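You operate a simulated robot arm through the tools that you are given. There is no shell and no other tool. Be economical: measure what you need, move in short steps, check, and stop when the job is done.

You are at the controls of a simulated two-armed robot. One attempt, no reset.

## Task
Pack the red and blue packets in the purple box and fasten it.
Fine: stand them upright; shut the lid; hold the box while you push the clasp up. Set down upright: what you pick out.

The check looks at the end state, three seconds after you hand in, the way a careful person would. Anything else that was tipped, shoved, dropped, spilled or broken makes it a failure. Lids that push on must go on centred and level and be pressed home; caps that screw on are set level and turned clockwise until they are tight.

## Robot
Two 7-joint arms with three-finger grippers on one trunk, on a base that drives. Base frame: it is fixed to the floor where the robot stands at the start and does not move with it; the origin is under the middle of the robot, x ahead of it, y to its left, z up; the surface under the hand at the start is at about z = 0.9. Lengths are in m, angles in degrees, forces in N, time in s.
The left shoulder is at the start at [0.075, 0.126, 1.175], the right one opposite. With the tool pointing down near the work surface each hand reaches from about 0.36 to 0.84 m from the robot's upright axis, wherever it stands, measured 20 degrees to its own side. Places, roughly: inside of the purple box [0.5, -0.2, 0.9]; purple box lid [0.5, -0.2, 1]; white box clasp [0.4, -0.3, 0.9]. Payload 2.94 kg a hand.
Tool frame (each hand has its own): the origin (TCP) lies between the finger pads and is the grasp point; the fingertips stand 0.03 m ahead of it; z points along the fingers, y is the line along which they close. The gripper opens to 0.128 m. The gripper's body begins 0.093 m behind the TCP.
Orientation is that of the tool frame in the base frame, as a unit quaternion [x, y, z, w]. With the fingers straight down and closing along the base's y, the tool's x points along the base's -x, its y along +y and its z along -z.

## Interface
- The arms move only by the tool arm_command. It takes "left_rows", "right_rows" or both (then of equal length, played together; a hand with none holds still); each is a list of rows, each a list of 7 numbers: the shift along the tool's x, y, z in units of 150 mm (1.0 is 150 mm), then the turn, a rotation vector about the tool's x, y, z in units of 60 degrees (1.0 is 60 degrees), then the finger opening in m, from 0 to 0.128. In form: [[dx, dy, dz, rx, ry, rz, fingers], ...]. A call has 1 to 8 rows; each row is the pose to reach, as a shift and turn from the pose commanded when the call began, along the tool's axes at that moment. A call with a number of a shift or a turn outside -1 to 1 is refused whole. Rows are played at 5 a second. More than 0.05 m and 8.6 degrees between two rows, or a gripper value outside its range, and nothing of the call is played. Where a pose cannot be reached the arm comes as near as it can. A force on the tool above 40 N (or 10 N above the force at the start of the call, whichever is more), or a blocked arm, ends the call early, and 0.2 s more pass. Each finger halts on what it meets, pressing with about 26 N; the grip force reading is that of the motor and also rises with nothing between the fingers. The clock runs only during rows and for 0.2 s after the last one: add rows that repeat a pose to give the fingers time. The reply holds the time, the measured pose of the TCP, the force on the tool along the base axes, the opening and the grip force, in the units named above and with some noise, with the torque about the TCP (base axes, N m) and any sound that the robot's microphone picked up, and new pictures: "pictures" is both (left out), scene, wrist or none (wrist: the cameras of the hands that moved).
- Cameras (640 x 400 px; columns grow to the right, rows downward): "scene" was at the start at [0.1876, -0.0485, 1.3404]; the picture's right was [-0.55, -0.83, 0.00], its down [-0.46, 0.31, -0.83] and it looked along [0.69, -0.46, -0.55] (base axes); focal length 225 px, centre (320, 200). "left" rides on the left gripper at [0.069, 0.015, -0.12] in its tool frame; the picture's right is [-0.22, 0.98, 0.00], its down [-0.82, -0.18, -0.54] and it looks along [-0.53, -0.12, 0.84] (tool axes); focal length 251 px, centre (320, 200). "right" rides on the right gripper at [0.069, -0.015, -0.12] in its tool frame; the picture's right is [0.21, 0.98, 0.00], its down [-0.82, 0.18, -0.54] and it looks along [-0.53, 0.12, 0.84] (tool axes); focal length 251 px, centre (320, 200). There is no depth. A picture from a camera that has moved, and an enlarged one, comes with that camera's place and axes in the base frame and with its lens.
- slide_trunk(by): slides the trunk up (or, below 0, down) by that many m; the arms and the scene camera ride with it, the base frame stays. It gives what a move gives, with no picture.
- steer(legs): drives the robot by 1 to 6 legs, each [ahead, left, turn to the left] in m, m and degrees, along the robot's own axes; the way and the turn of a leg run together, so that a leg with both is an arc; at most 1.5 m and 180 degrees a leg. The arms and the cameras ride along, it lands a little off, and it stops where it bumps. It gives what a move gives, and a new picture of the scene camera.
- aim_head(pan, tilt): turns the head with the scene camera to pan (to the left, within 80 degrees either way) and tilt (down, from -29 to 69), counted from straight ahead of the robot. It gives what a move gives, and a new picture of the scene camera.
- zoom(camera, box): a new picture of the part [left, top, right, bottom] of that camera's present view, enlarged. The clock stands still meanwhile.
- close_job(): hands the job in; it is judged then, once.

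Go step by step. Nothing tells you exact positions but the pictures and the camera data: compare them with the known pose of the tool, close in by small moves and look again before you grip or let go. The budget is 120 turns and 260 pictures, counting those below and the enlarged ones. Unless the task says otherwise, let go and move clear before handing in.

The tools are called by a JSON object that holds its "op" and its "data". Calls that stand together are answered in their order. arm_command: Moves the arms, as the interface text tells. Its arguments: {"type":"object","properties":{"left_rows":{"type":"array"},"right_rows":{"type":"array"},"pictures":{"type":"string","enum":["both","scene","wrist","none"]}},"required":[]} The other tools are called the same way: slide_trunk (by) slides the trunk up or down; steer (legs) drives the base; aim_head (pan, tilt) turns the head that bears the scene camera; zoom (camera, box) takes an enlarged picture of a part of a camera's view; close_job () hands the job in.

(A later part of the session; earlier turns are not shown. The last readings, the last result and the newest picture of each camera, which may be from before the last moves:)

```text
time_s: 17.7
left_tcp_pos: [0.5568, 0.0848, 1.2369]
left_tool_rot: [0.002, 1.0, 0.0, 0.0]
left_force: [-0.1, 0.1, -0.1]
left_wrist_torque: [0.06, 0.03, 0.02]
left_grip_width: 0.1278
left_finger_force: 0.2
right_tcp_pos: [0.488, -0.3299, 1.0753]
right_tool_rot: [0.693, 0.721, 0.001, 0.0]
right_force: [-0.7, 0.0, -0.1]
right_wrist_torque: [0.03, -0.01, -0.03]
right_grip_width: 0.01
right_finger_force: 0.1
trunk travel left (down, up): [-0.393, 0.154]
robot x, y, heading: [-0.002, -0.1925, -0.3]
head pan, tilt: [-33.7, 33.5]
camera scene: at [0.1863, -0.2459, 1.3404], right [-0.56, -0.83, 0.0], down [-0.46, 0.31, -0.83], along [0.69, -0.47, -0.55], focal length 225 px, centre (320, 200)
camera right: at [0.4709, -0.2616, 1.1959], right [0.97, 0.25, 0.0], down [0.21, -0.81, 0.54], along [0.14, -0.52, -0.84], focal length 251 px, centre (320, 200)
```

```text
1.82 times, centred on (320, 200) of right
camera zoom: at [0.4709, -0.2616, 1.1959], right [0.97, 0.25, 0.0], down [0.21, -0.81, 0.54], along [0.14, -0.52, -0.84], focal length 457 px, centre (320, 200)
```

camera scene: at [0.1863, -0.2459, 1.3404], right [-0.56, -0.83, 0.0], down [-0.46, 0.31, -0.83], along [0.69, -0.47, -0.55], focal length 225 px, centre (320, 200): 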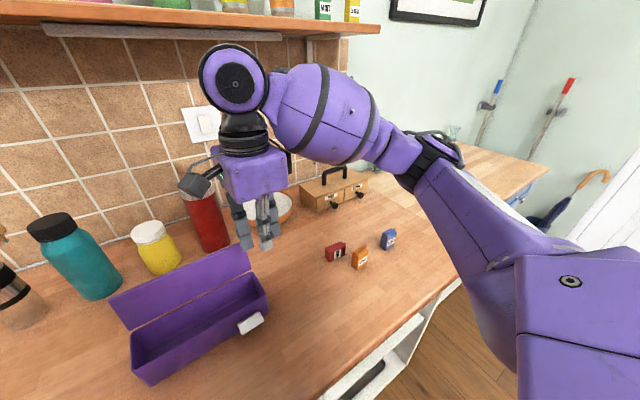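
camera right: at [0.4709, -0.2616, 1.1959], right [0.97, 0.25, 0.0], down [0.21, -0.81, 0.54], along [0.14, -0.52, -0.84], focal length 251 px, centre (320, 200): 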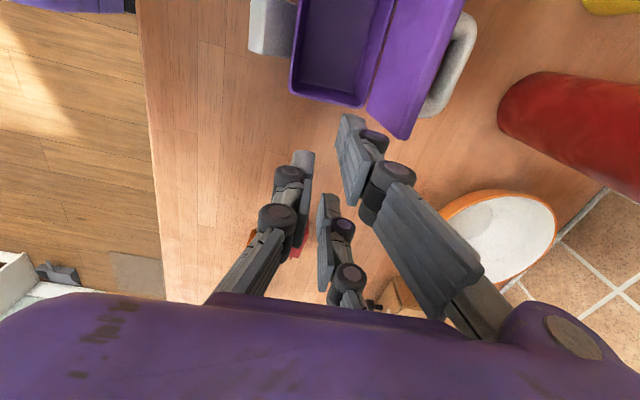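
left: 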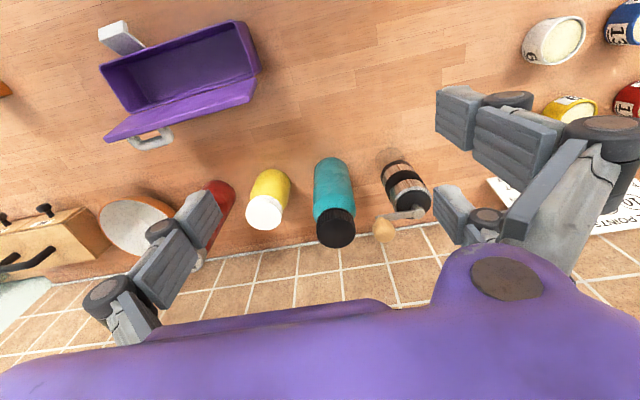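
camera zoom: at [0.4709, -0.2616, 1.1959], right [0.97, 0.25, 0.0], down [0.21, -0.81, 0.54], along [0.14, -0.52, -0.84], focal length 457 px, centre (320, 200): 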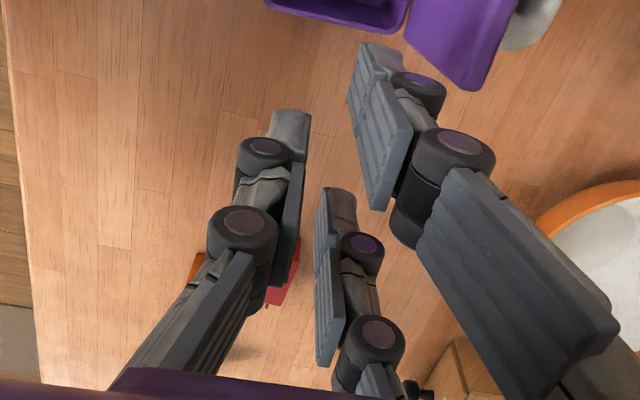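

Orange is still standing and hasn't moved. Red lies on its side behind it, centred at about (0.502,-0.51), with its top facing −y. I'll first pick it up with the right hand and carry it slowly to open space, then turn it upright there.

{"op": "arm_command", "data": {"right_rows": [[-0.25, 0.01, 0, 0, 0, 0.0, 0.05], [-0.5, 0.03, 0.1, 0, 0, 0.02, 0.05], [-0.75, 0.04, 0.2, 0, 0, 0.045, 0.05], [-1.0, 0.055, 0.3, 0, 0, 0.045, 0.05], [-1.0, 0.055, 0.36, 0, 0, 0.045, 0.05], [-1.0, 0.055, 0.36, 0, 0, 0.045, 0.05]]}}

{"op": "zoom", "data": {"camera": "right", "box": [220, 60, 420, 260]}}

```text
time_s: 19.1
left_tcp_pos: [0.5571, 0.0833, 1.2364]
left_tool_rot: [0.002, 1.0, 0.0, 0.0]
left_force: [0.4, -0.2, -0.5]
left_wrist_torque: [0.03, 0.01, 0.02]
left_grip_width: 0.1281
left_finger_force: 0.2
right_tcp_pos: [0.5017, -0.4771, 1.0175]
right_tool_rot: [0.709, 0.705, 0.0, 0.0]
right_force: [0.7, -0.3, 0.0]
right_wrist_torque: [-0.01, -0.01, 0.0]
right_grip_width: 0.05
right_finger_force: 0.0
trunk travel left (down, up): [-0.393, 0.154]
robot x, y, heading: [0.0012, -0.1991, -0.1]
head pan, tilt: [-33.7, 33.5]
camera scene: at [0.1865, -0.2454, 1.3404], right [-0.56, -0.83, 0.0], down [-0.46, 0.31, -0.83], along [0.69, -0.47, -0.55], focal length 225 px, centre (320, 200)
camera right: at [0.4887, -0.409, 1.1386], right [0.98, 0.21, 0.0], down [0.18, -0.82, 0.54], along [0.11, -0.53, -0.84], focal length 251 px, centre (320, 200)
```

scene: 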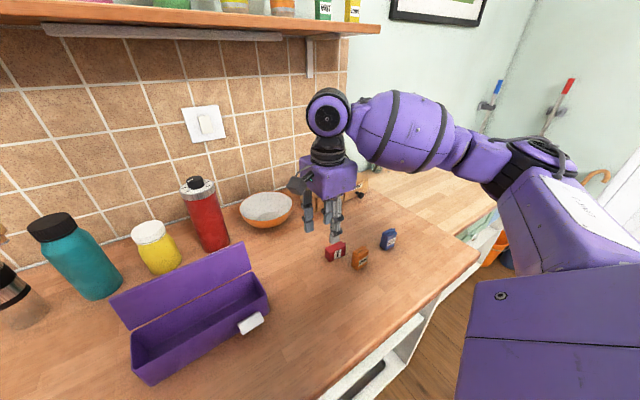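
right: 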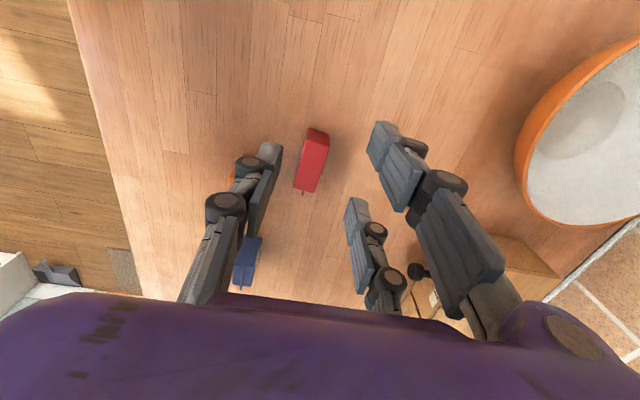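

```text
2.00 times, centred on (320, 160) of right
camera zoom: at [0.4887, -0.409, 1.1386], right [0.98, 0.21, 0.0], down [0.18, -0.82, 0.54], along [0.11, -0.53, -0.84], focal length 503 px, centre (320, 280)
```

zoom: 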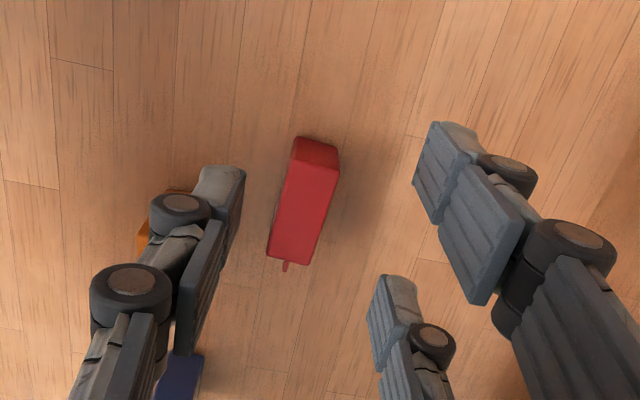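

Red's centre is (0.501,-0.507), yawed about 5° clockwise. I'll descend with the grip offset onto its +y half, which keeps clear of orange, and close.

{"op": "arm_command", "data": {"right_rows": [[-0.08, 0.005, 0.1, 0, 0, 0.08, 0.045], [-0.08, 0.005, 0.3, 0, 0, 0.08, 0.045], [-0.08, 0.005, 0.55, 0, 0, 0.08, 0.045], [-0.08, 0.005, 0.55, 0, 0, 0.08, 0.035], [-0.08, 0.005, 0.55, 0, 0, 0.08, 0.026], [-0.08, 0.005, 0.55, 0, 0, 0.08, 0.02], [-0.08, 0.005, 0.55, 0, 0, 0.08, 0.01]]}}

{"op": "zoom", "data": {"camera": "scene", "box": [280, 170, 400, 290]}}

```text
time_s: 20.7
left_tcp_pos: [0.5574, 0.0845, 1.2357]
left_tool_rot: [0.003, 1.0, 0.0, 0.0]
left_force: [0.3, -1.0, 0.4]
left_wrist_torque: [0.02, -0.01, 0.0]
left_grip_width: 0.128
left_finger_force: 0.0
right_tcp_pos: [0.5013, -0.4865, 0.937]
right_tool_rot: [0.738, 0.675, 0.0, -0.001]
right_force: [0.8, -0.8, -0.6]
right_wrist_torque: [-0.02, -0.02, 0.0]
right_grip_width: 0.0201
right_finger_force: 25.7
trunk travel left (down, up): [-0.393, 0.154]
robot x, y, heading: [-0.0013, -0.1949, -0.2]
head pan, tilt: [-33.7, 33.5]
camera scene: at [0.1867, -0.2451, 1.3404], right [-0.56, -0.83, 0.0], down [-0.46, 0.31, -0.83], along [0.69, -0.47, -0.55], focal length 225 px, centre (320, 200)
camera right: at [0.4939, -0.4179, 1.0575], right [0.99, 0.13, 0.0], down [0.11, -0.83, 0.54], along [0.07, -0.54, -0.84], focal length 251 px, centre (320, 200)
```

scene: 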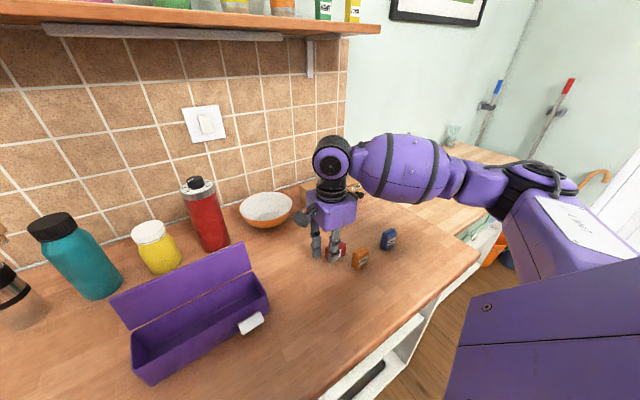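
right: 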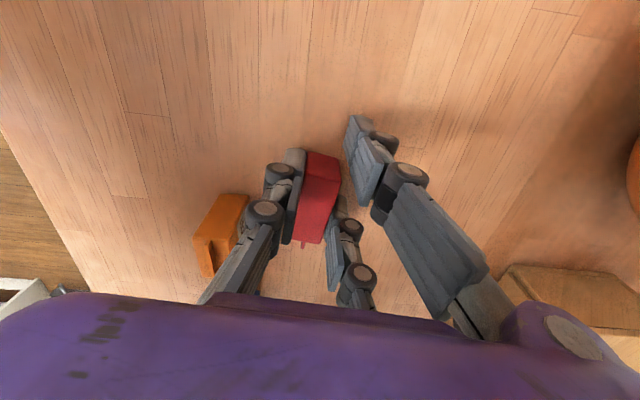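

```text
3.33 times, centred on (340, 230) of scene
camera zoom: at [0.1867, -0.2451, 1.3404], right [-0.56, -0.83, 0.0], down [-0.46, 0.31, -0.83], along [0.69, -0.47, -0.55], focal length 751 px, centre (253, 100)
```

zoom: 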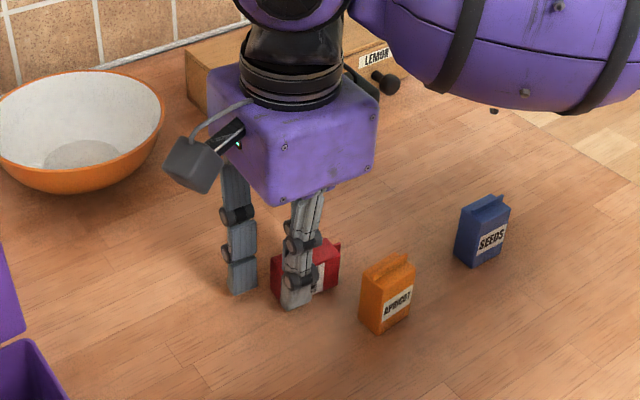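

Red is gripped. Plan: lift it, carry it slowly to a clear spot, and yaw it 180° in hand so its top faces +y. After laying it down I can regrip and roll it upright with the hand coming from the right, camera side up.

{"op": "arm_command", "data": {"right_rows": [[0, 0, -0.05, 0, 0, 0, 0.01], [0, 0, -0.12, 0, 0, 0, 0.01], [0, 0, -0.2, 0, 0, 0, 0.01], [0, 0, -0.28, 0, 0, 0, 0.01], [0, 0.06, -0.34, 0, 0, 0, 0.01], [0, 0.14, -0.38, 0, 0, 0, 0.01], [0, 0.22, -0.4, 0, 0, 0, 0.01], [0, 0.27, -0.4, 0, 0, 0, 0.01]], "pictures": "wrist"}}

```text
time_s: 22.5
left_tcp_pos: [0.5565, 0.0845, 1.2357]
left_tool_rot: [0.003, 1.0, 0.0, 0.001]
left_force: [-0.3, 0.4, -0.8]
left_wrist_torque: [-0.02, 0.0, 0.04]
left_grip_width: 0.1281
left_finger_force: 0.1
right_tcp_pos: [0.5411, -0.4927, 0.9974]
right_tool_rot: [0.738, 0.675, 0.0, 0.0]
right_force: [0.1, 0.0, -0.5]
right_wrist_torque: [-0.01, 0.01, -0.04]
right_grip_width: 0.0195
right_finger_force: 25.7
trunk travel left (down, up): [-0.393, 0.154]
robot x, y, heading: [-0.0001, -0.1931, -0.1]
head pan, tilt: [-33.7, 33.5]
camera right: at [0.5337, -0.4225, 1.1173], right [0.99, 0.13, 0.0], down [0.11, -0.83, 0.54], along [0.07, -0.54, -0.84], focal length 251 px, centre (320, 200)
```

right: 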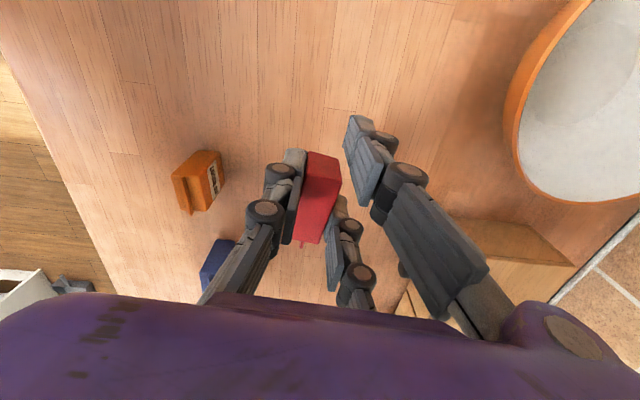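

{"op": "arm_command", "data": {"right_rows": [[0, 0, 0.05, 0, 0, -0.05, 0.01], [0, 0, 0.1, 0, 0, -0.14, 0.01], [0, 0, 0.15, 0, 0, -0.24, 0.01], [0, 0, 0.15, 0, 0, -0.34, 0.01], [0, 0, 0.15, 0, 0, -0.45, 0.01], [0, 0, 0.15, 0, 0, -0.56, 0.01], [0, 0, 0.15, 0, 0, -0.67, 0.01], [0, 0, 0.15, 0, 0, -0.771, 0.01]], "pictures": "wrist"}}

```text
time_s: 24.3
left_tcp_pos: [0.5574, 0.0842, 1.2351]
left_tool_rot: [0.003, 1.0, -0.001, 0.0]
left_force: [-0.2, 0.2, 0.3]
left_wrist_torque: [0.02, 0.0, 0.01]
left_grip_width: 0.1282
left_finger_force: 0.0
right_tcp_pos: [0.5429, -0.4932, 0.9735]
right_tool_rot: [0.414, 0.91, 0.0, -0.001]
right_force: [0.2, 0.4, -0.2]
right_wrist_torque: [0.03, -0.02, -0.01]
right_grip_width: 0.02
right_finger_force: 26.0
trunk travel left (down, up): [-0.393, 0.154]
robot x, y, heading: [0.0011, -0.1961, -0.4]
head pan, tilt: [-33.7, 33.5]
camera right: at [0.486, -0.4518, 1.0935], right [0.59, 0.81, 0.0], down [0.68, -0.5, 0.54], along [0.44, -0.32, -0.84], focal length 251 px, centre (320, 200)
```

right: 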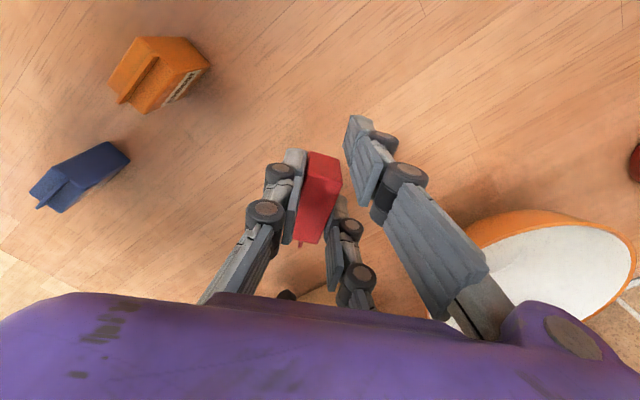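

It's holding steady, so I'll keep turning.

{"op": "arm_command", "data": {"right_rows": [[0, 0, 0, 0, 0, -0.08, 0.01], [0, 0, 0, 0, 0, -0.18, 0.01], [0, 0, 0, 0, 0, -0.28, 0.01], [0, 0, 0, 0, 0, -0.38, 0.01], [0, 0, 0, 0, 0, -0.48, 0.01], [0, 0, 0, 0, 0, -0.58, 0.01], [0, 0, 0, 0, 0, -0.68, 0.01], [0, 0, 0, 0, 0, -0.771, 0.01]], "pictures": "none"}}

{"op": "arm_command", "data": {"right_rows": [[0, 0, 0, 0, 0, -0.08, 0.01], [0, 0, 0, 0, 0, -0.18, 0.01], [0, 0, 0, 0, 0, -0.28, 0.01], [0, 0, 0, 0, 0, -0.38, 0.01], [0, 0, 0, 0, 0, -0.48, 0.01], [0, 0, 0, 0, 0, -0.58, 0.01], [0, 0, 0, 0, 0, -0.68, 0.01], [0, 0, 0, 0, 0, -0.771, 0.01]], "pictures": "wrist"}}

{"op": "arm_command", "data": {"right_rows": [[0, 0, 0, 0, 0, -0.08, 0.01], [0, 0, 0, 0, 0, -0.18, 0.01], [0, 0, 0, 0, 0, -0.28, 0.01], [0, 0, 0, 0, 0, -0.38, 0.01], [0, 0, 0, 0, 0, -0.48, 0.01], [0, 0, 0, 0, 0, -0.58, 0.01], [0, 0, 0, 0, 0, -0.68, 0.01], [0, 0, 0, 0, 0, -0.771, 0.01]]}}

```text
time_s: 26.1
left_tcp_pos: [0.5574, 0.0852, 1.2362]
left_tool_rot: [0.003, 1.0, 0.0, 0.0]
left_force: [-0.8, 0.4, 0.2]
left_wrist_torque: [0.04, 0.0, 0.0]
left_grip_width: 0.1279
left_finger_force: 0.1
right_tcp_pos: [0.5421, -0.4933, 0.9731]
right_tool_rot: [0.021, 1.0, 0.0, 0.0]
right_force: [0.4, 0.0, -0.8]
right_wrist_torque: [-0.01, 0.02, 0.02]
right_grip_width: 0.0196
right_finger_force: 26.4
trunk travel left (down, up): [-0.393, 0.154]
robot x, y, heading: [-0.0014, -0.198, -0.4]
head pan, tilt: [-33.7, 33.5]
```

```text
time_s: 27.9
left_tcp_pos: [0.5568, 0.0851, 1.2354]
left_tool_rot: [0.002, 1.0, 0.0, 0.0]
left_force: [0.3, 0.4, 1.0]
left_wrist_torque: [-0.01, 0.01, -0.01]
left_grip_width: 0.128
left_finger_force: 0.0
right_tcp_pos: [0.5418, -0.493, 0.9743]
right_tool_rot: [-0.371, 0.928, 0.0, 0.0]
right_force: [0.5, -0.7, -0.3]
right_wrist_torque: [0.0, 0.0, 0.02]
right_grip_width: 0.0197
right_finger_force: 25.8
trunk travel left (down, up): [-0.393, 0.154]
robot x, y, heading: [0.0021, -0.192, -0.8]
head pan, tilt: [-33.7, 33.5]
camera right: at [0.5035, -0.5526, 1.0939], right [-0.83, 0.56, 0.0], down [0.47, 0.7, 0.54], along [0.3, 0.45, -0.84], focal length 251 px, centre (320, 200)
```

right: 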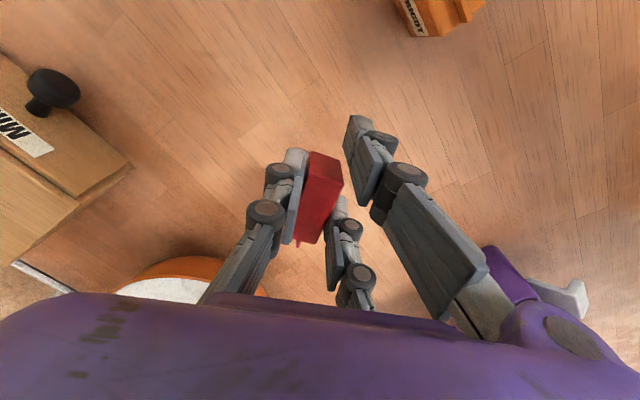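

```text
time_s: 29.7
left_tcp_pos: [0.5576, 0.0845, 1.235]
left_tool_rot: [0.003, 1.0, 0.0, 0.0]
left_force: [-0.3, -1.6, 0.8]
left_wrist_torque: [0.01, -0.01, -0.03]
left_grip_width: 0.1278
left_finger_force: 0.0
right_tcp_pos: [0.5431, -0.494, 0.9737]
right_tool_rot: [-0.707, 0.707, -0.001, 0.0]
right_force: [0.5, -0.3, 0.0]
right_wrist_torque: [-0.01, 0.02, -0.03]
right_grip_width: 0.0196
right_finger_force: 25.9
trunk travel left (down, up): [-0.393, 0.154]
robot x, y, heading: [-0.0009, -0.1947, -0.5]
head pan, tilt: [-33.7, 33.5]
camera scene: at [0.1868, -0.2451, 1.3404], right [-0.56, -0.83, 0.0], down [-0.46, 0.31, -0.83], along [0.69, -0.47, -0.55], focal length 225 px, centre (320, 200)
camera right: at [0.559, -0.5636, 1.0946], right [-0.98, -0.21, 0.0], down [-0.18, 0.82, 0.54], along [-0.12, 0.53, -0.84], focal length 251 px, centre (320, 200)
```

scene: 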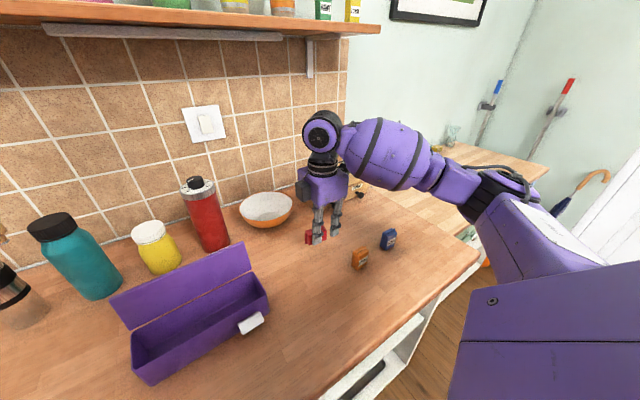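
right: 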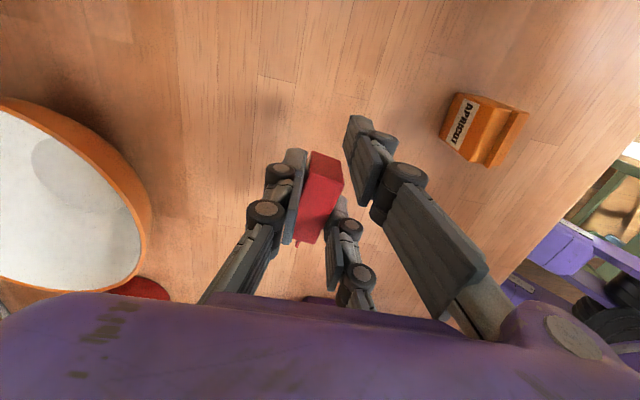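

Turned cleanly. I'll shift to x≈0.57, y≈+0.03 further, and lay it down.

{"op": "arm_command", "data": {"right_rows": [[-0.06, -0.05, 0, 0, 0, 0, 0.01], [-0.13, -0.11, 0.05, 0, 0, 0, 0.01], [-0.2, -0.18, 0.1, 0, 0, 0, 0.01], [-0.2, -0.18, 0.15, 0, 0, 0, 0.01], [-0.2, -0.18, 0.2, 0, 0, 0, 0.01], [-0.2, -0.18, 0.235, 0, 0, 0, 0.01], [-0.2, -0.18, 0.235, 0, 0, 0, 0.025], [-0.2, -0.18, 0.235, 0, 0, 0, 0.045]], "pictures": "wrist"}}

```text
time_s: 31.5
left_tcp_pos: [0.5568, 0.0839, 1.2351]
left_tool_rot: [0.003, 1.0, 0.0, 0.0]
left_force: [0.0, 0.4, 1.5]
left_wrist_torque: [0.03, 0.0, 0.01]
left_grip_width: 0.1281
left_finger_force: 0.2
right_tcp_pos: [0.5695, -0.463, 0.938]
right_tool_rot: [-0.706, 0.708, 0.0, 0.0]
right_force: [-0.4, -0.1, 0.0]
right_wrist_torque: [0.03, 0.0, 0.06]
right_grip_width: 0.0453
right_finger_force: 0.1
trunk travel left (down, up): [-0.393, 0.154]
robot x, y, heading: [-0.0017, -0.1948, -0.3]
head pan, tilt: [-33.7, 33.5]
camera right: at [0.585, -0.5328, 1.0587], right [-0.98, -0.21, 0.0], down [-0.18, 0.82, 0.54], along [-0.11, 0.53, -0.84], focal length 251 px, centre (320, 200)
```

right: 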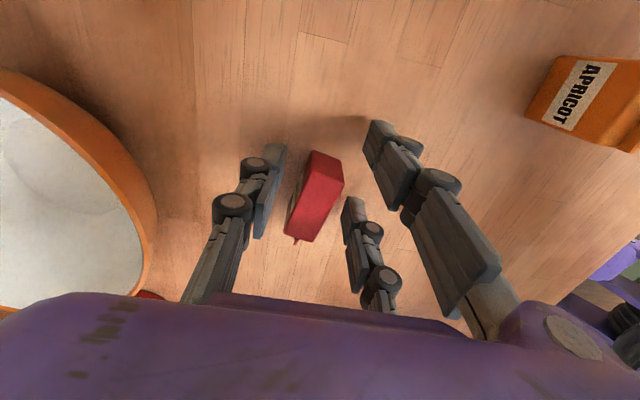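

It's laid down. I'll raise and turn the hand back 180°.

{"op": "arm_command", "data": {"right_rows": [[0, 0, -0.3, 0, 0, 0, 0.05], [0, 0, -0.6, 0, 0, 0.14, 0.05], [0, 0, -0.8, 0, 0, 0.28, 0.05], [0, 0, -0.8, 0, 0, 0.42, 0.05], [0, 0, -0.8, 0, 0, 0.56, 0.05], [0, 0, -0.8, 0, 0, 0.7, 0.05], [0, 0, -0.8, 0, 0, 0.84, 0.05], [0, 0, -0.8, 0, 0, 0.98, 0.05]], "pictures": "none"}}

{"op": "arm_command", "data": {"right_rows": [[0, 0, 0, 0, 0, 0.14, 0.05], [0, 0, 0, 0, 0, 0.28, 0.05], [0, 0, 0, 0, 0, 0.42, 0.05], [0, 0, 0, 0, 0, 0.56, 0.05], [0, 0, 0, 0, 0, 0.7, 0.05], [0, 0, 0, 0, 0, 0.84, 0.05], [0, 0, 0, 0, 0, 0.98, 0.05]], "pictures": "none"}}

{"op": "arm_command", "data": {"right_rows": [[0, 0, 0, 0, 0, 0.14, 0.05], [0, 0, 0, 0, 0, 0.28, 0.05], [0, 0, 0, 0, 0, 0.42, 0.05], [0, 0, 0, 0, 0, 0.56, 0.05], [0, 0, 0, 0, 0, 0.7, 0.05], [0, 0, 0, 0, 0, 0.84, 0.05], [0, 0, 0, 0, 0, 0.98, 0.05], [0, 0, 0, 0, 0, 1.0, 0.05]]}}

{"op": "zoom", "data": {"camera": "right", "box": [220, 40, 420, 220]}}

```text
time_s: 33.3
left_tcp_pos: [0.5563, 0.0852, 1.2348]
left_tool_rot: [0.003, 1.0, 0.0, -0.001]
left_force: [0.3, -0.3, 0.3]
left_wrist_torque: [-0.02, 0.01, -0.01]
left_grip_width: 0.128
left_finger_force: 0.1
right_tcp_pos: [0.5688, -0.4628, 1.0582]
right_tool_rot: [-0.266, 0.964, 0.0, 0.0]
right_force: [-0.3, 0.9, -0.4]
right_wrist_torque: [0.0, 0.02, -0.02]
right_grip_width: 0.0503
right_finger_force: 0.1
trunk travel left (down, up): [-0.393, 0.154]
robot x, y, heading: [-0.0023, -0.1984, -0.2]
head pan, tilt: [-33.7, 33.5]
```

```text
time_s: 34.9
left_tcp_pos: [0.5579, 0.0845, 1.2353]
left_tool_rot: [0.003, 1.0, 0.0, 0.0]
left_force: [-0.1, -0.3, -0.3]
left_wrist_torque: [0.0, -0.01, 0.07]
left_grip_width: 0.128
left_finger_force: 0.0
right_tcp_pos: [0.5699, -0.4636, 1.0578]
right_tool_rot: [0.24, 0.971, -0.001, 0.0]
right_force: [-0.7, -0.2, 0.0]
right_wrist_torque: [-0.05, -0.01, 0.02]
right_grip_width: 0.05
right_finger_force: 0.1
trunk travel left (down, up): [-0.393, 0.154]
robot x, y, heading: [-0.0019, -0.1932, -0.2]
head pan, tilt: [-33.7, 33.5]
```

```text
time_s: 36.7
left_tcp_pos: [0.5568, 0.0851, 1.235]
left_tool_rot: [0.003, 1.0, 0.0, 0.0]
left_force: [-0.9, 0.1, -0.1]
left_wrist_torque: [0.02, -0.01, 0.04]
left_grip_width: 0.1282
left_finger_force: 0.1
right_tcp_pos: [0.5683, -0.4631, 1.0589]
right_tool_rot: [0.693, 0.721, 0.0, 0.0]
right_force: [0.1, -0.3, -0.3]
right_wrist_torque: [-0.02, -0.01, 0.03]
right_grip_width: 0.0502
right_finger_force: 0.0
trunk travel left (down, up): [-0.393, 0.154]
robot x, y, heading: [-0.0005, -0.1937, -0.1]
head pan, tilt: [-33.7, 33.5]
camera scene: at [0.1867, -0.2451, 1.3404], right [-0.56, -0.83, 0.0], down [-0.46, 0.31, -0.83], along [0.69, -0.47, -0.55], focal length 225 px, centre (320, 200)
camera right: at [0.5525, -0.3959, 1.1788], right [0.97, 0.25, 0.0], down [0.21, -0.81, 0.54], along [0.14, -0.52, -0.84], focal length 251 px, centre (320, 200)
```

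scene: 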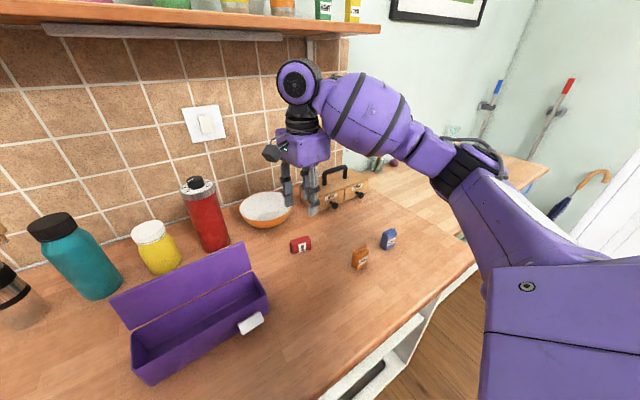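
right: 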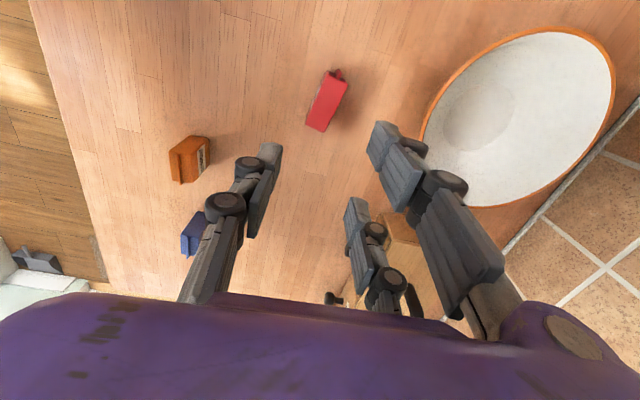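

```text
2.22 times, centred on (320, 130) of right
camera zoom: at [0.5525, -0.3959, 1.1788], right [0.97, 0.25, 0.0], down [0.21, -0.81, 0.54], along [0.14, -0.52, -0.84], focal length 559 px, centre (320, 356)
```

zoom: 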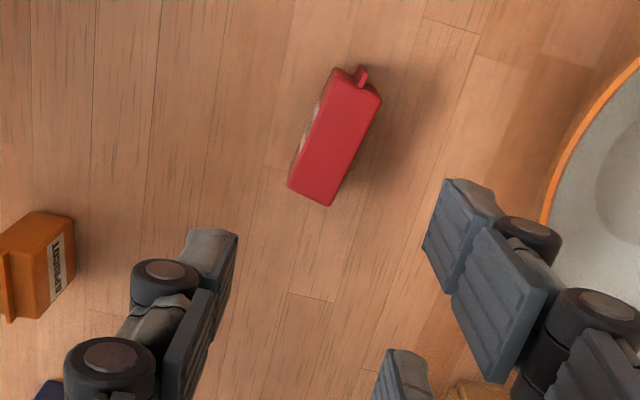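

Red's centre is (0.572,-0.444), with its top toward +y, yawed 9° clockwise. I'll align and descend, putting the grip TCP 18 mm toward the top end.

{"op": "arm_command", "data": {"right_rows": [[0.1, 0.03, 0.1, 0, 0, 0.1, 0.05], [0.245, 0.054, 0.25, 0, 0, 0.192, 0.05], [0.245, 0.054, 0.5, 0, 0, 0.192, 0.05], [0.245, 0.054, 0.7, 0, 0, 0.192, 0.045], [0.245, 0.054, 0.826, 0, 0, 0.192, 0.045], [0.245, 0.054, 0.826, 0, 0, 0.192, 0.045]]}}

{"op": "zoom", "data": {"camera": "right", "box": [220, 90, 420, 270]}}

```text
time_s: 38.1
left_tcp_pos: [0.5568, 0.085, 1.236]
left_tool_rot: [0.003, 1.0, 0.0, 0.001]
left_force: [0.2, 1.3, 1.1]
left_wrist_torque: [-0.01, -0.03, 0.0]
left_grip_width: 0.1278
left_finger_force: 0.1
right_tcp_pos: [0.5774, -0.4254, 0.9321]
right_tool_rot: [0.762, 0.648, 0.0, 0.0]
right_force: [-0.6, 0.2, 0.0]
right_wrist_torque: [0.0, 0.0, 0.03]
right_grip_width: 0.0453
right_finger_force: 0.0
trunk travel left (down, up): [-0.393, 0.154]
robot x, y, heading: [-0.0015, -0.1973, -0.2]
head pan, tilt: [-33.7, 33.5]
camera scene: at [0.1866, -0.2452, 1.3404], right [-0.56, -0.83, 0.0], down [-0.46, 0.31, -0.83], along [0.69, -0.47, -0.55], focal length 225 px, centre (320, 200)
camera right: at [0.5736, -0.356, 1.0536], right [1.0, 0.06, 0.0], down [0.05, -0.84, 0.54], along [0.03, -0.54, -0.84], focal length 251 px, centre (320, 200)
```

scene: 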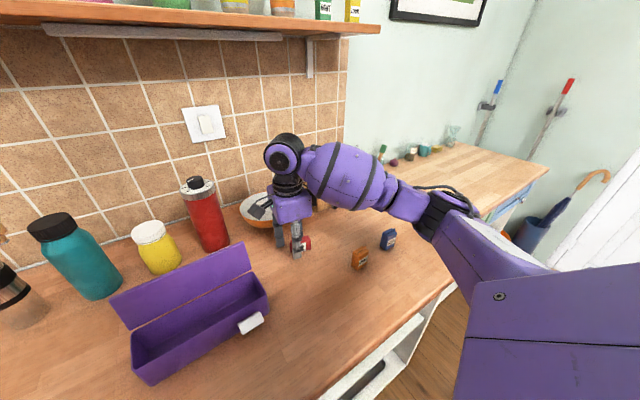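
right: 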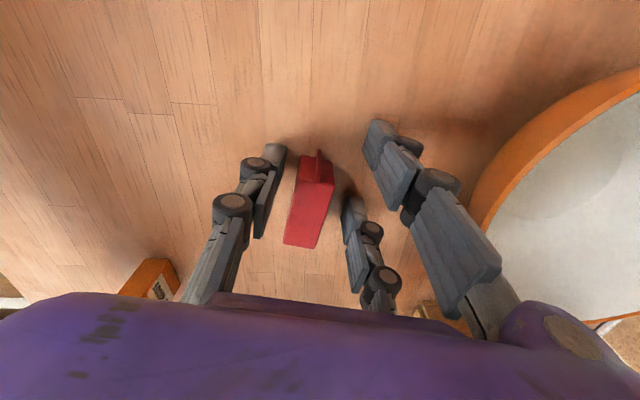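

```text
2.22 times, centred on (320, 180) of right
camera zoom: at [0.5736, -0.356, 1.0536], right [1.0, 0.06, 0.0], down [0.05, -0.84, 0.54], along [0.03, -0.54, -0.84], focal length 559 px, centre (320, 244)
```

zoom: 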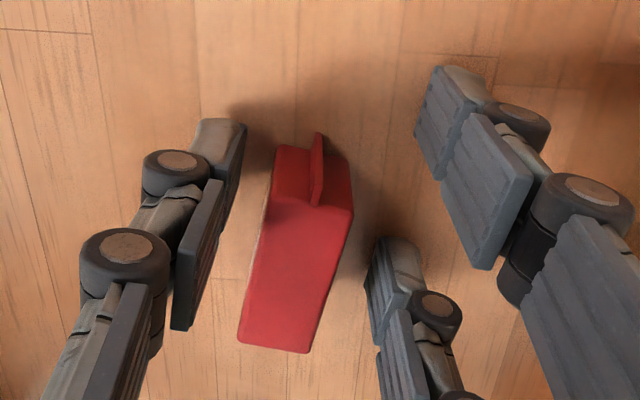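

Well placed. I'll close, lift a little, and start rolling the hand about its closing axis so the top goes up.

{"op": "arm_command", "data": {"right_rows": [[0, 0, 0, 0, 0, 0, 0.036], [0, 0, 0, 0, 0, 0, 0.026], [0, 0, 0, 0, 0, 0, 0.02], [0, 0, 0, 0, 0, 0, 0.01], [0, 0, -0.05, 0, 0, 0, 0.01], [0, 0, -0.12, 0, 0, 0, 0.01], [0, 0, -0.2, 0, 0, 0, 0.01], [0, 0, -0.28, 0, 0, 0, 0.01]], "pictures": "wrist"}}

```text
time_s: 39.9
left_tcp_pos: [0.5557, 0.086, 1.2368]
left_tool_rot: [0.003, 1.0, 0.0, -0.001]
left_force: [0.5, 0.5, 0.3]
left_wrist_torque: [0.04, 0.01, 0.03]
left_grip_width: 0.1279
left_finger_force: 0.0
right_tcp_pos: [0.5761, -0.4265, 0.9767]
right_tool_rot: [0.762, 0.648, -0.001, -0.001]
right_force: [0.0, -0.1, -0.8]
right_wrist_torque: [0.03, 0.01, -0.02]
right_grip_width: 0.0195
right_finger_force: 25.8
trunk travel left (down, up): [-0.393, 0.154]
robot x, y, heading: [-0.0002, -0.197, -0.5]
head pan, tilt: [-33.7, 33.5]
camera right: at [0.5725, -0.3564, 1.0973], right [1.0, 0.05, 0.0], down [0.05, -0.84, 0.54], along [0.03, -0.54, -0.84], focal length 251 px, centre (320, 200)
```

right: 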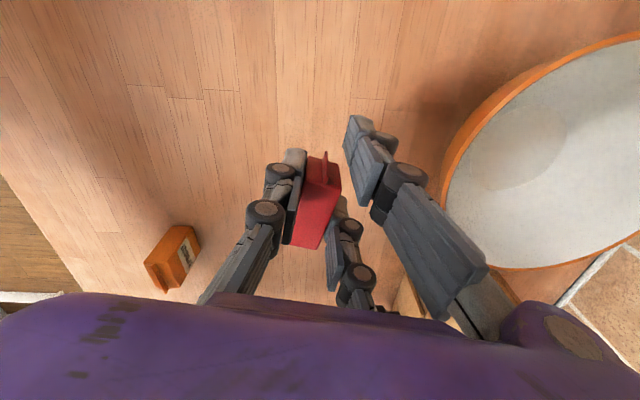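

{"op": "arm_command", "data": {"right_rows": [[0, 0, 0, 0, 0.05, 0, 0.01], [0, 0, 0, 0, 0.13, 0, 0.01], [0, 0, 0, 0, 0.22, 0, 0.01], [0, 0, 0, 0, 0.31, 0, 0.01], [0, 0, 0, 0, 0.4, 0, 0.01], [0, 0, 0, 0, 0.49, 0, 0.01], [0, 0, 0, 0, 0.58, 0, 0.01], [0, 0, 0, 0, 0.65, 0, 0.01]]}}

```text
time_s: 41.7
left_tcp_pos: [0.5576, 0.0841, 1.2364]
left_tool_rot: [0.002, 1.0, 0.0, 0.0]
left_force: [-1.0, -0.2, 0.2]
left_wrist_torque: [0.01, -0.05, 0.05]
left_grip_width: 0.1282
left_finger_force: 0.1
right_tcp_pos: [0.5763, -0.4261, 0.9763]
right_tool_rot: [0.717, 0.611, 0.256, -0.217]
right_force: [0.1, -1.3, 0.7]
right_wrist_torque: [0.02, 0.02, 0.03]
right_grip_width: 0.0198
right_finger_force: 25.9
trunk travel left (down, up): [-0.393, 0.154]
robot x, y, heading: [-0.0017, -0.1973, -0.2]
head pan, tilt: [-33.7, 33.5]
camera scene: at [0.1867, -0.2453, 1.3404], right [-0.56, -0.83, 0.0], down [-0.46, 0.31, -0.83], along [0.69, -0.47, -0.55], focal length 225 px, centre (320, 200)
camera right: at [0.5589, -0.4473, 1.1137], right [0.99, 0.01, 0.14], down [0.02, -0.99, -0.1], along [0.13, 0.1, -0.99], focal length 251 px, centre (320, 200)
```

scene: 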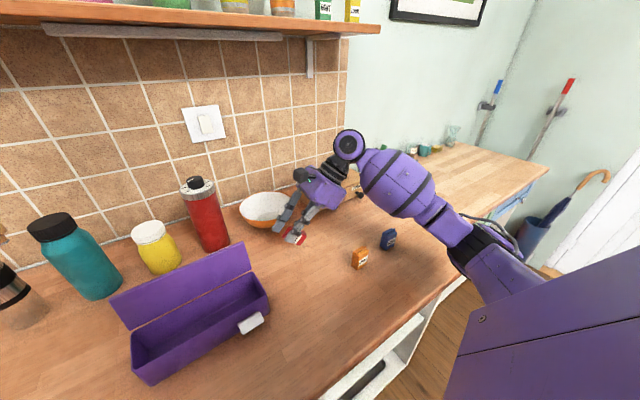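
right: 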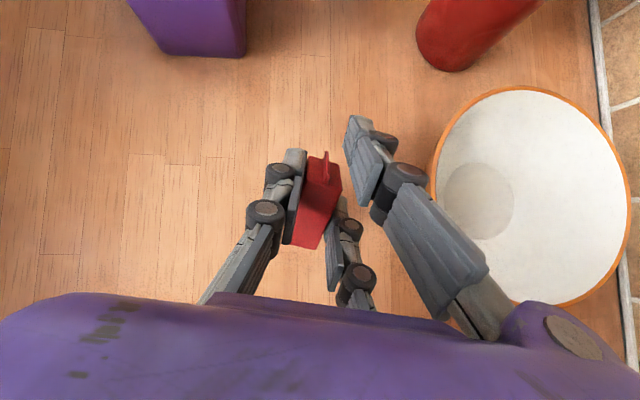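

{"op": "arm_command", "data": {"right_rows": [[0, 0, 0, 0, 0.05, 0, 0.01], [0, 0, 0, 0, 0.13, 0, 0.01], [0, 0, 0, 0, 0.22, 0, 0.01], [0, 0, 0, 0, 0.31, 0, 0.01], [0, 0, 0, 0, 0.38, 0, 0.01], [0, 0, 0, 0, 0.38, 0, 0.01]]}}

{"op": "zoom", "data": {"camera": "scene", "box": [260, 130, 480, 290]}}

```text
time_s: 43.1
left_tcp_pos: [0.5572, 0.0855, 1.236]
left_tool_rot: [0.002, 1.0, 0.0, 0.001]
left_force: [0.8, 0.6, 0.4]
left_wrist_torque: [0.03, -0.03, 0.05]
left_grip_width: 0.1282
left_finger_force: 0.0
right_tcp_pos: [0.5753, -0.426, 0.9768]
right_tool_rot: [0.654, 0.555, 0.392, -0.332]
right_force: [-0.4, 0.1, -0.1]
right_wrist_torque: [0.01, 0.04, -0.01]
right_grip_width: 0.0197
right_finger_force: 26.0
trunk travel left (down, up): [-0.393, 0.154]
robot x, y, heading: [-0.0014, -0.1952, -0.4]
head pan, tilt: [-33.7, 33.5]
camera scene: at [0.1867, -0.245, 1.3404], right [-0.56, -0.83, 0.0], down [-0.46, 0.31, -0.83], along [0.69, -0.47, -0.55], focal length 225 px, centre (320, 200)
camera right: at [0.5504, -0.497, 1.0942], right [0.98, -0.06, 0.19], down [0.04, -0.88, -0.47], along [0.19, 0.47, -0.86], focal length 251 px, centre (320, 200)
```

scene: 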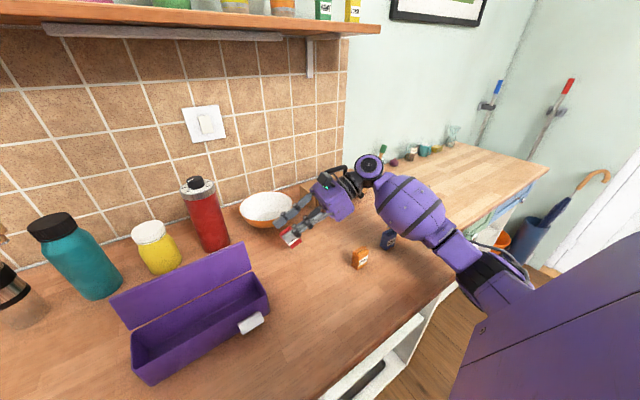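
right: 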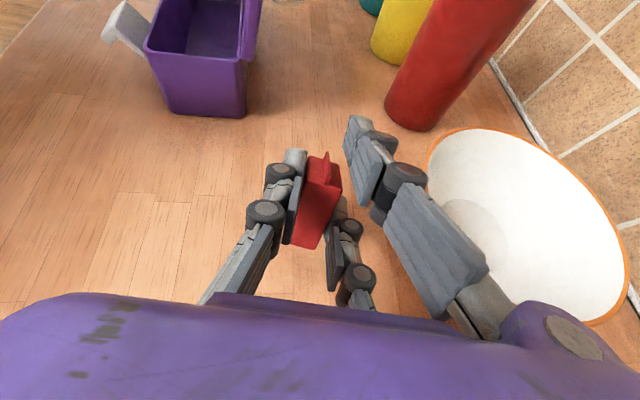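

```text
2.50 times, centred on (370, 210) of scene
camera zoom: at [0.1867, -0.245, 1.3404], right [-0.56, -0.83, 0.0], down [-0.46, 0.31, -0.83], along [0.69, -0.47, -0.55], focal length 563 px, centre (195, 175)
```

zoom: 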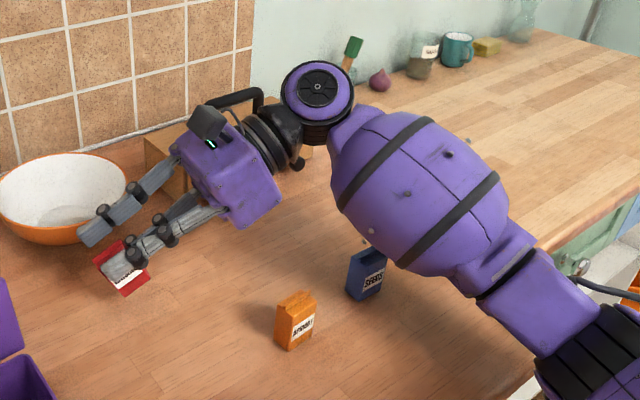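

The tilt is about 62°. For clearance over the blue packet I'll go to about 69° and lower until the bottom edge touches. The remaining lean is inside the tipping limit, so it will settle upright.

{"op": "arm_command", "data": {"right_rows": [[0, 0, 0, 0, 0.06, 0, 0.01], [0, 0, 0, 0, 0.117, 0, 0.01], [-0.05, 0, 0.027, 0, 0.117, 0, 0.01], [-0.1, 0, 0.054, 0, 0.117, 0, 0.01], [-0.14, 0, 0.075, 0, 0.117, 0, 0.01], [-0.14, 0, 0.075, 0, 0.117, 0, 0.01]]}}

{"op": "zoom", "data": {"camera": "scene", "box": [260, 180, 400, 280]}}

```text
time_s: 44.5
left_tcp_pos: [0.5553, 0.0868, 1.2373]
left_tool_rot: [0.002, 1.0, -0.001, 0.001]
left_force: [-0.5, -0.3, -0.7]
left_wrist_torque: [0.03, 0.01, 0.02]
left_grip_width: 0.1281
left_finger_force: 0.1
right_tcp_pos: [0.5743, -0.4246, 0.9564]
right_tool_rot: [0.628, 0.536, 0.432, -0.364]
right_force: [-0.3, -0.8, 0.4]
right_wrist_torque: [0.03, -0.01, 0.01]
right_grip_width: 0.0196
right_finger_force: 25.8
trunk travel left (down, up): [-0.393, 0.154]
robot x, y, heading: [0.0007, -0.196, -0.2]
head pan, tilt: [-33.7, 33.5]
camera scene: at [0.1845, -0.2433, 1.3409], right [-0.56, -0.83, 0.0], down [-0.46, 0.31, -0.84], along [0.69, -0.47, -0.55], focal length 225 px, centre (320, 200)
camera right: at [0.5457, -0.5091, 1.0648], right [0.98, -0.08, 0.21], down [0.05, -0.82, -0.57], along [0.21, 0.57, -0.8], focal length 251 px, centre (320, 200)
```

scene: 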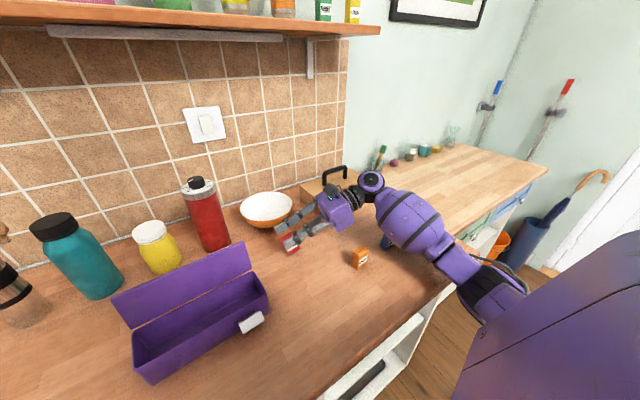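
right: 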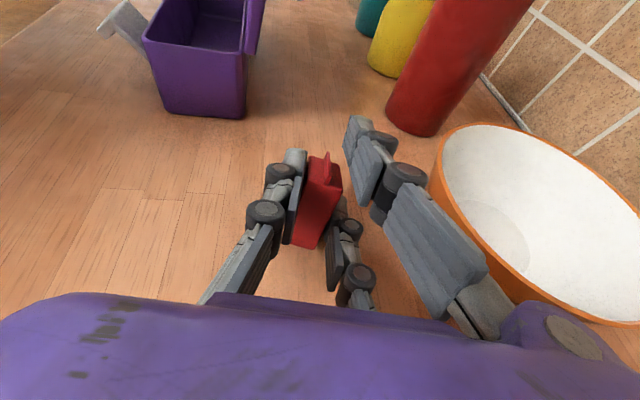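

```text
4.00 times, centred on (330, 230) of scene
camera zoom: at [0.1845, -0.2433, 1.3409], right [-0.56, -0.83, 0.0], down [-0.46, 0.31, -0.84], along [0.69, -0.47, -0.55], focal length 902 px, centre (280, 80)
```

zoom: 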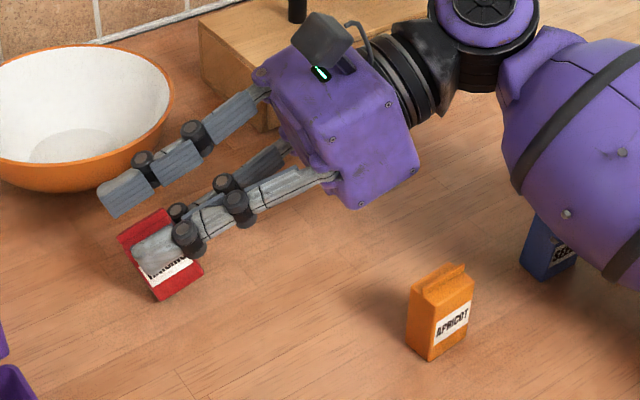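

The head pose moved slightly, so I'll check whether the arm is touching anything.

{"op": "zoom", "data": {"camera": "scene", "box": [360, 160, 540, 330]}}

{"op": "zoom", "data": {"camera": "left", "box": [0, 0, 400, 250]}}

```text
2.35 times, centred on (450, 245) of scene
camera zoom: at [0.1845, -0.2433, 1.3409], right [-0.56, -0.83, 0.0], down [-0.46, 0.31, -0.84], along [0.69, -0.47, -0.55], focal length 530 px, centre (14, 94)
```

zoom: 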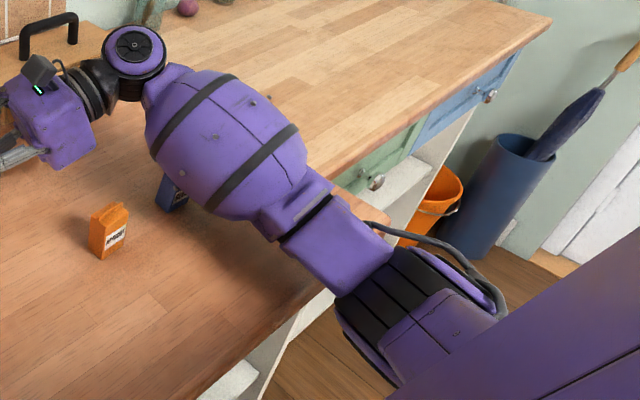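

```text
1.60 times, centred on (200, 125) of left
camera zoom: at [0.4861, 0.1014, 1.3558], right [0.22, 0.98, 0.0], down [0.82, -0.18, 0.54], along [0.53, -0.12, -0.84], focal length 402 px, centre (512, 320)
```

zoom: 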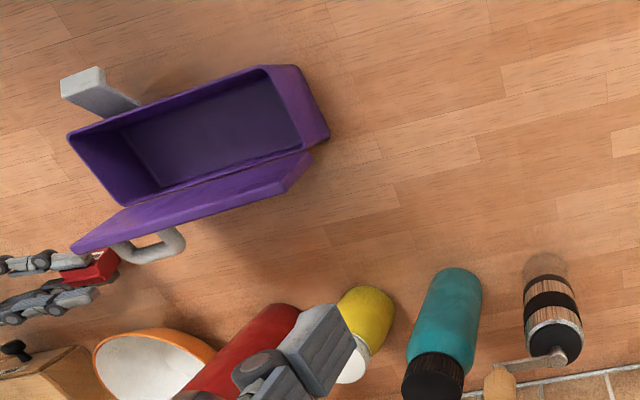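

The elbow is close to the counter's front edge. I'll raise the trunk so the forearm comes in from higher, then bring the hand down again.

{"op": "slide_trunk", "data": {"by": 0.04}}

{"op": "slide_trunk", "data": {"by": 0.05}}

{"op": "zoom", "data": {"camera": "scene", "box": [240, 160, 480, 320]}}

```text
time_s: 45.4
left_tcp_pos: [0.5577, 0.0842, 1.2748]
left_tool_rot: [0.003, 1.0, 0.001, -0.001]
left_force: [-0.7, -0.1, 0.3]
left_wrist_torque: [0.0, 0.05, 0.01]
left_grip_width: 0.128
left_finger_force: 0.2
right_tcp_pos: [0.5764, -0.4272, 0.9912]
right_tool_rot: [0.629, 0.534, 0.43, -0.366]
right_force: [0.1, 0.4, -0.1]
right_wrist_torque: [0.0, -0.02, 0.02]
right_grip_width: 0.0197
right_finger_force: 25.8
trunk travel left (down, up): [-0.433, 0.114]
robot x, y, heading: [0.0002, -0.1937, -0.3]
head pan, tilt: [-33.7, 33.5]
```

```text
time_s: 46.3
left_tcp_pos: [0.5575, 0.0849, 1.3233]
left_tool_rot: [0.001, 1.0, 0.0, -0.001]
left_force: [0.1, 0.8, -0.5]
left_wrist_torque: [0.0, 0.02, -0.01]
left_grip_width: 0.1278
left_finger_force: 0.2
right_tcp_pos: [0.5764, -0.4265, 1.0417]
right_tool_rot: [0.629, 0.534, 0.43, -0.366]
right_force: [0.8, -0.8, -0.6]
right_wrist_torque: [0.04, -0.03, -0.03]
right_grip_width: 0.0196
right_finger_force: 26.1
trunk travel left (down, up): [-0.483, 0.064]
robot x, y, heading: [-0.0001, -0.1946, -0.5]
head pan, tilt: [-33.7, 33.5]
```

```text
2.50 times, centred on (360, 240) of scene
camera zoom: at [0.1448, -0.2448, 1.4426], right [-0.56, -0.83, 0.0], down [-0.46, 0.31, -0.83], along [0.69, -0.47, -0.55], focal length 563 px, centre (220, 100)
```

zoom: 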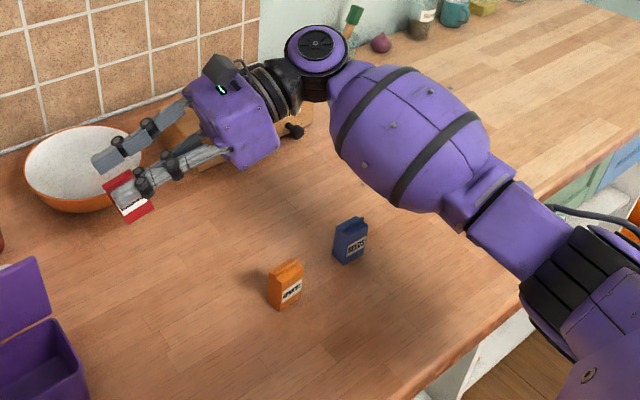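

Still held, and blue stands untouched. I'll lower the hand slowly.

{"op": "arm_command", "data": {"right_rows": [[-0.05, 0, 0.019, 0, 0, 0, 0.01], [-0.13, 0, 0.05, 0, 0, 0, 0.01], [-0.22, 0, 0.085, 0, 0, 0, 0.01], [-0.31, 0, 0.12, 0, 0, 0, 0.01], [-0.4, 0, 0.155, 0, 0, 0, 0.01], [-0.48, 0, 0.186, 0, 0, 0, 0.01], [-0.528, 0, 0.205, 0, 0, 0, 0.01], [-0.528, 0, 0.205, 0, 0, 0, 0.01]], "pictures": "none"}}

{"op": "zoom", "data": {"camera": "scene", "box": [240, 160, 480, 320]}}

{"op": "zoom", "data": {"camera": "left", "box": [0, 60, 160, 200]}}

```text
time_s: 48.1
left_tcp_pos: [0.558, 0.084, 1.3244]
left_tool_rot: [0.003, 1.0, 0.0, 0.0]
left_force: [-0.1, -0.5, 0.0]
left_wrist_torque: [0.01, -0.01, 0.01]
left_grip_width: 0.1279
left_finger_force: 0.1
right_tcp_pos: [0.5786, -0.4258, 0.9572]
right_tool_rot: [0.628, 0.535, 0.431, -0.366]
right_force: [-0.7, -0.6, 0.3]
right_wrist_torque: [0.01, 0.01, 0.0]
right_grip_width: 0.0196
right_finger_force: 25.8
trunk travel left (down, up): [-0.483, 0.064]
robot x, y, heading: [-0.0013, -0.1934, -0.2]
head pan, tilt: [-33.7, 33.5]
```

```text
2.50 times, centred on (360, 240) of scene
camera zoom: at [0.144, -0.2448, 1.4429], right [-0.56, -0.83, 0.0], down [-0.46, 0.31, -0.83], along [0.69, -0.47, -0.55], focal length 563 px, centre (220, 100)
```

zoom: 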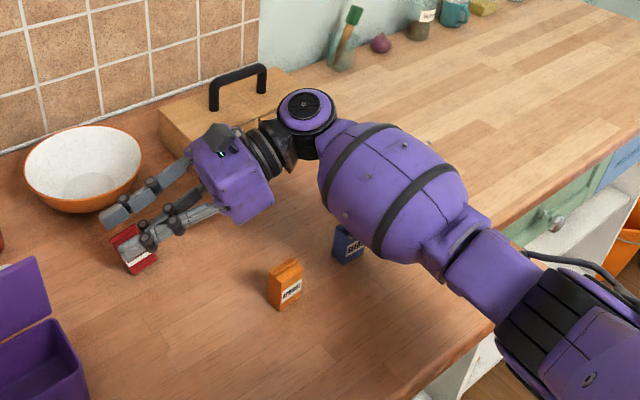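

```text
2.86 times, centred on (80, 130) of left
camera zoom: at [0.4882, 0.0988, 1.4455], right [0.22, 0.98, 0.0], down [0.82, -0.18, 0.54], along [0.53, -0.12, -0.84], focal length 718 px, centre (1006, 400)
```

zoom: 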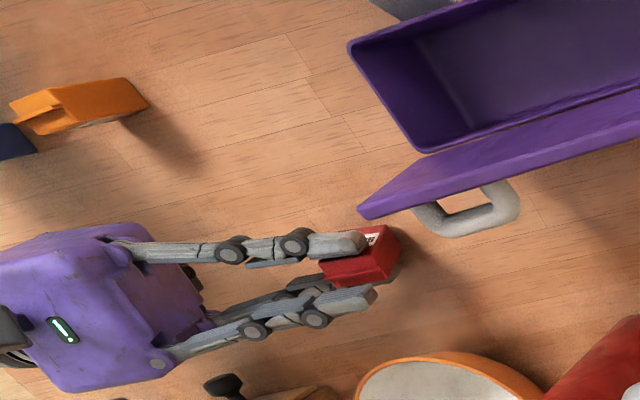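

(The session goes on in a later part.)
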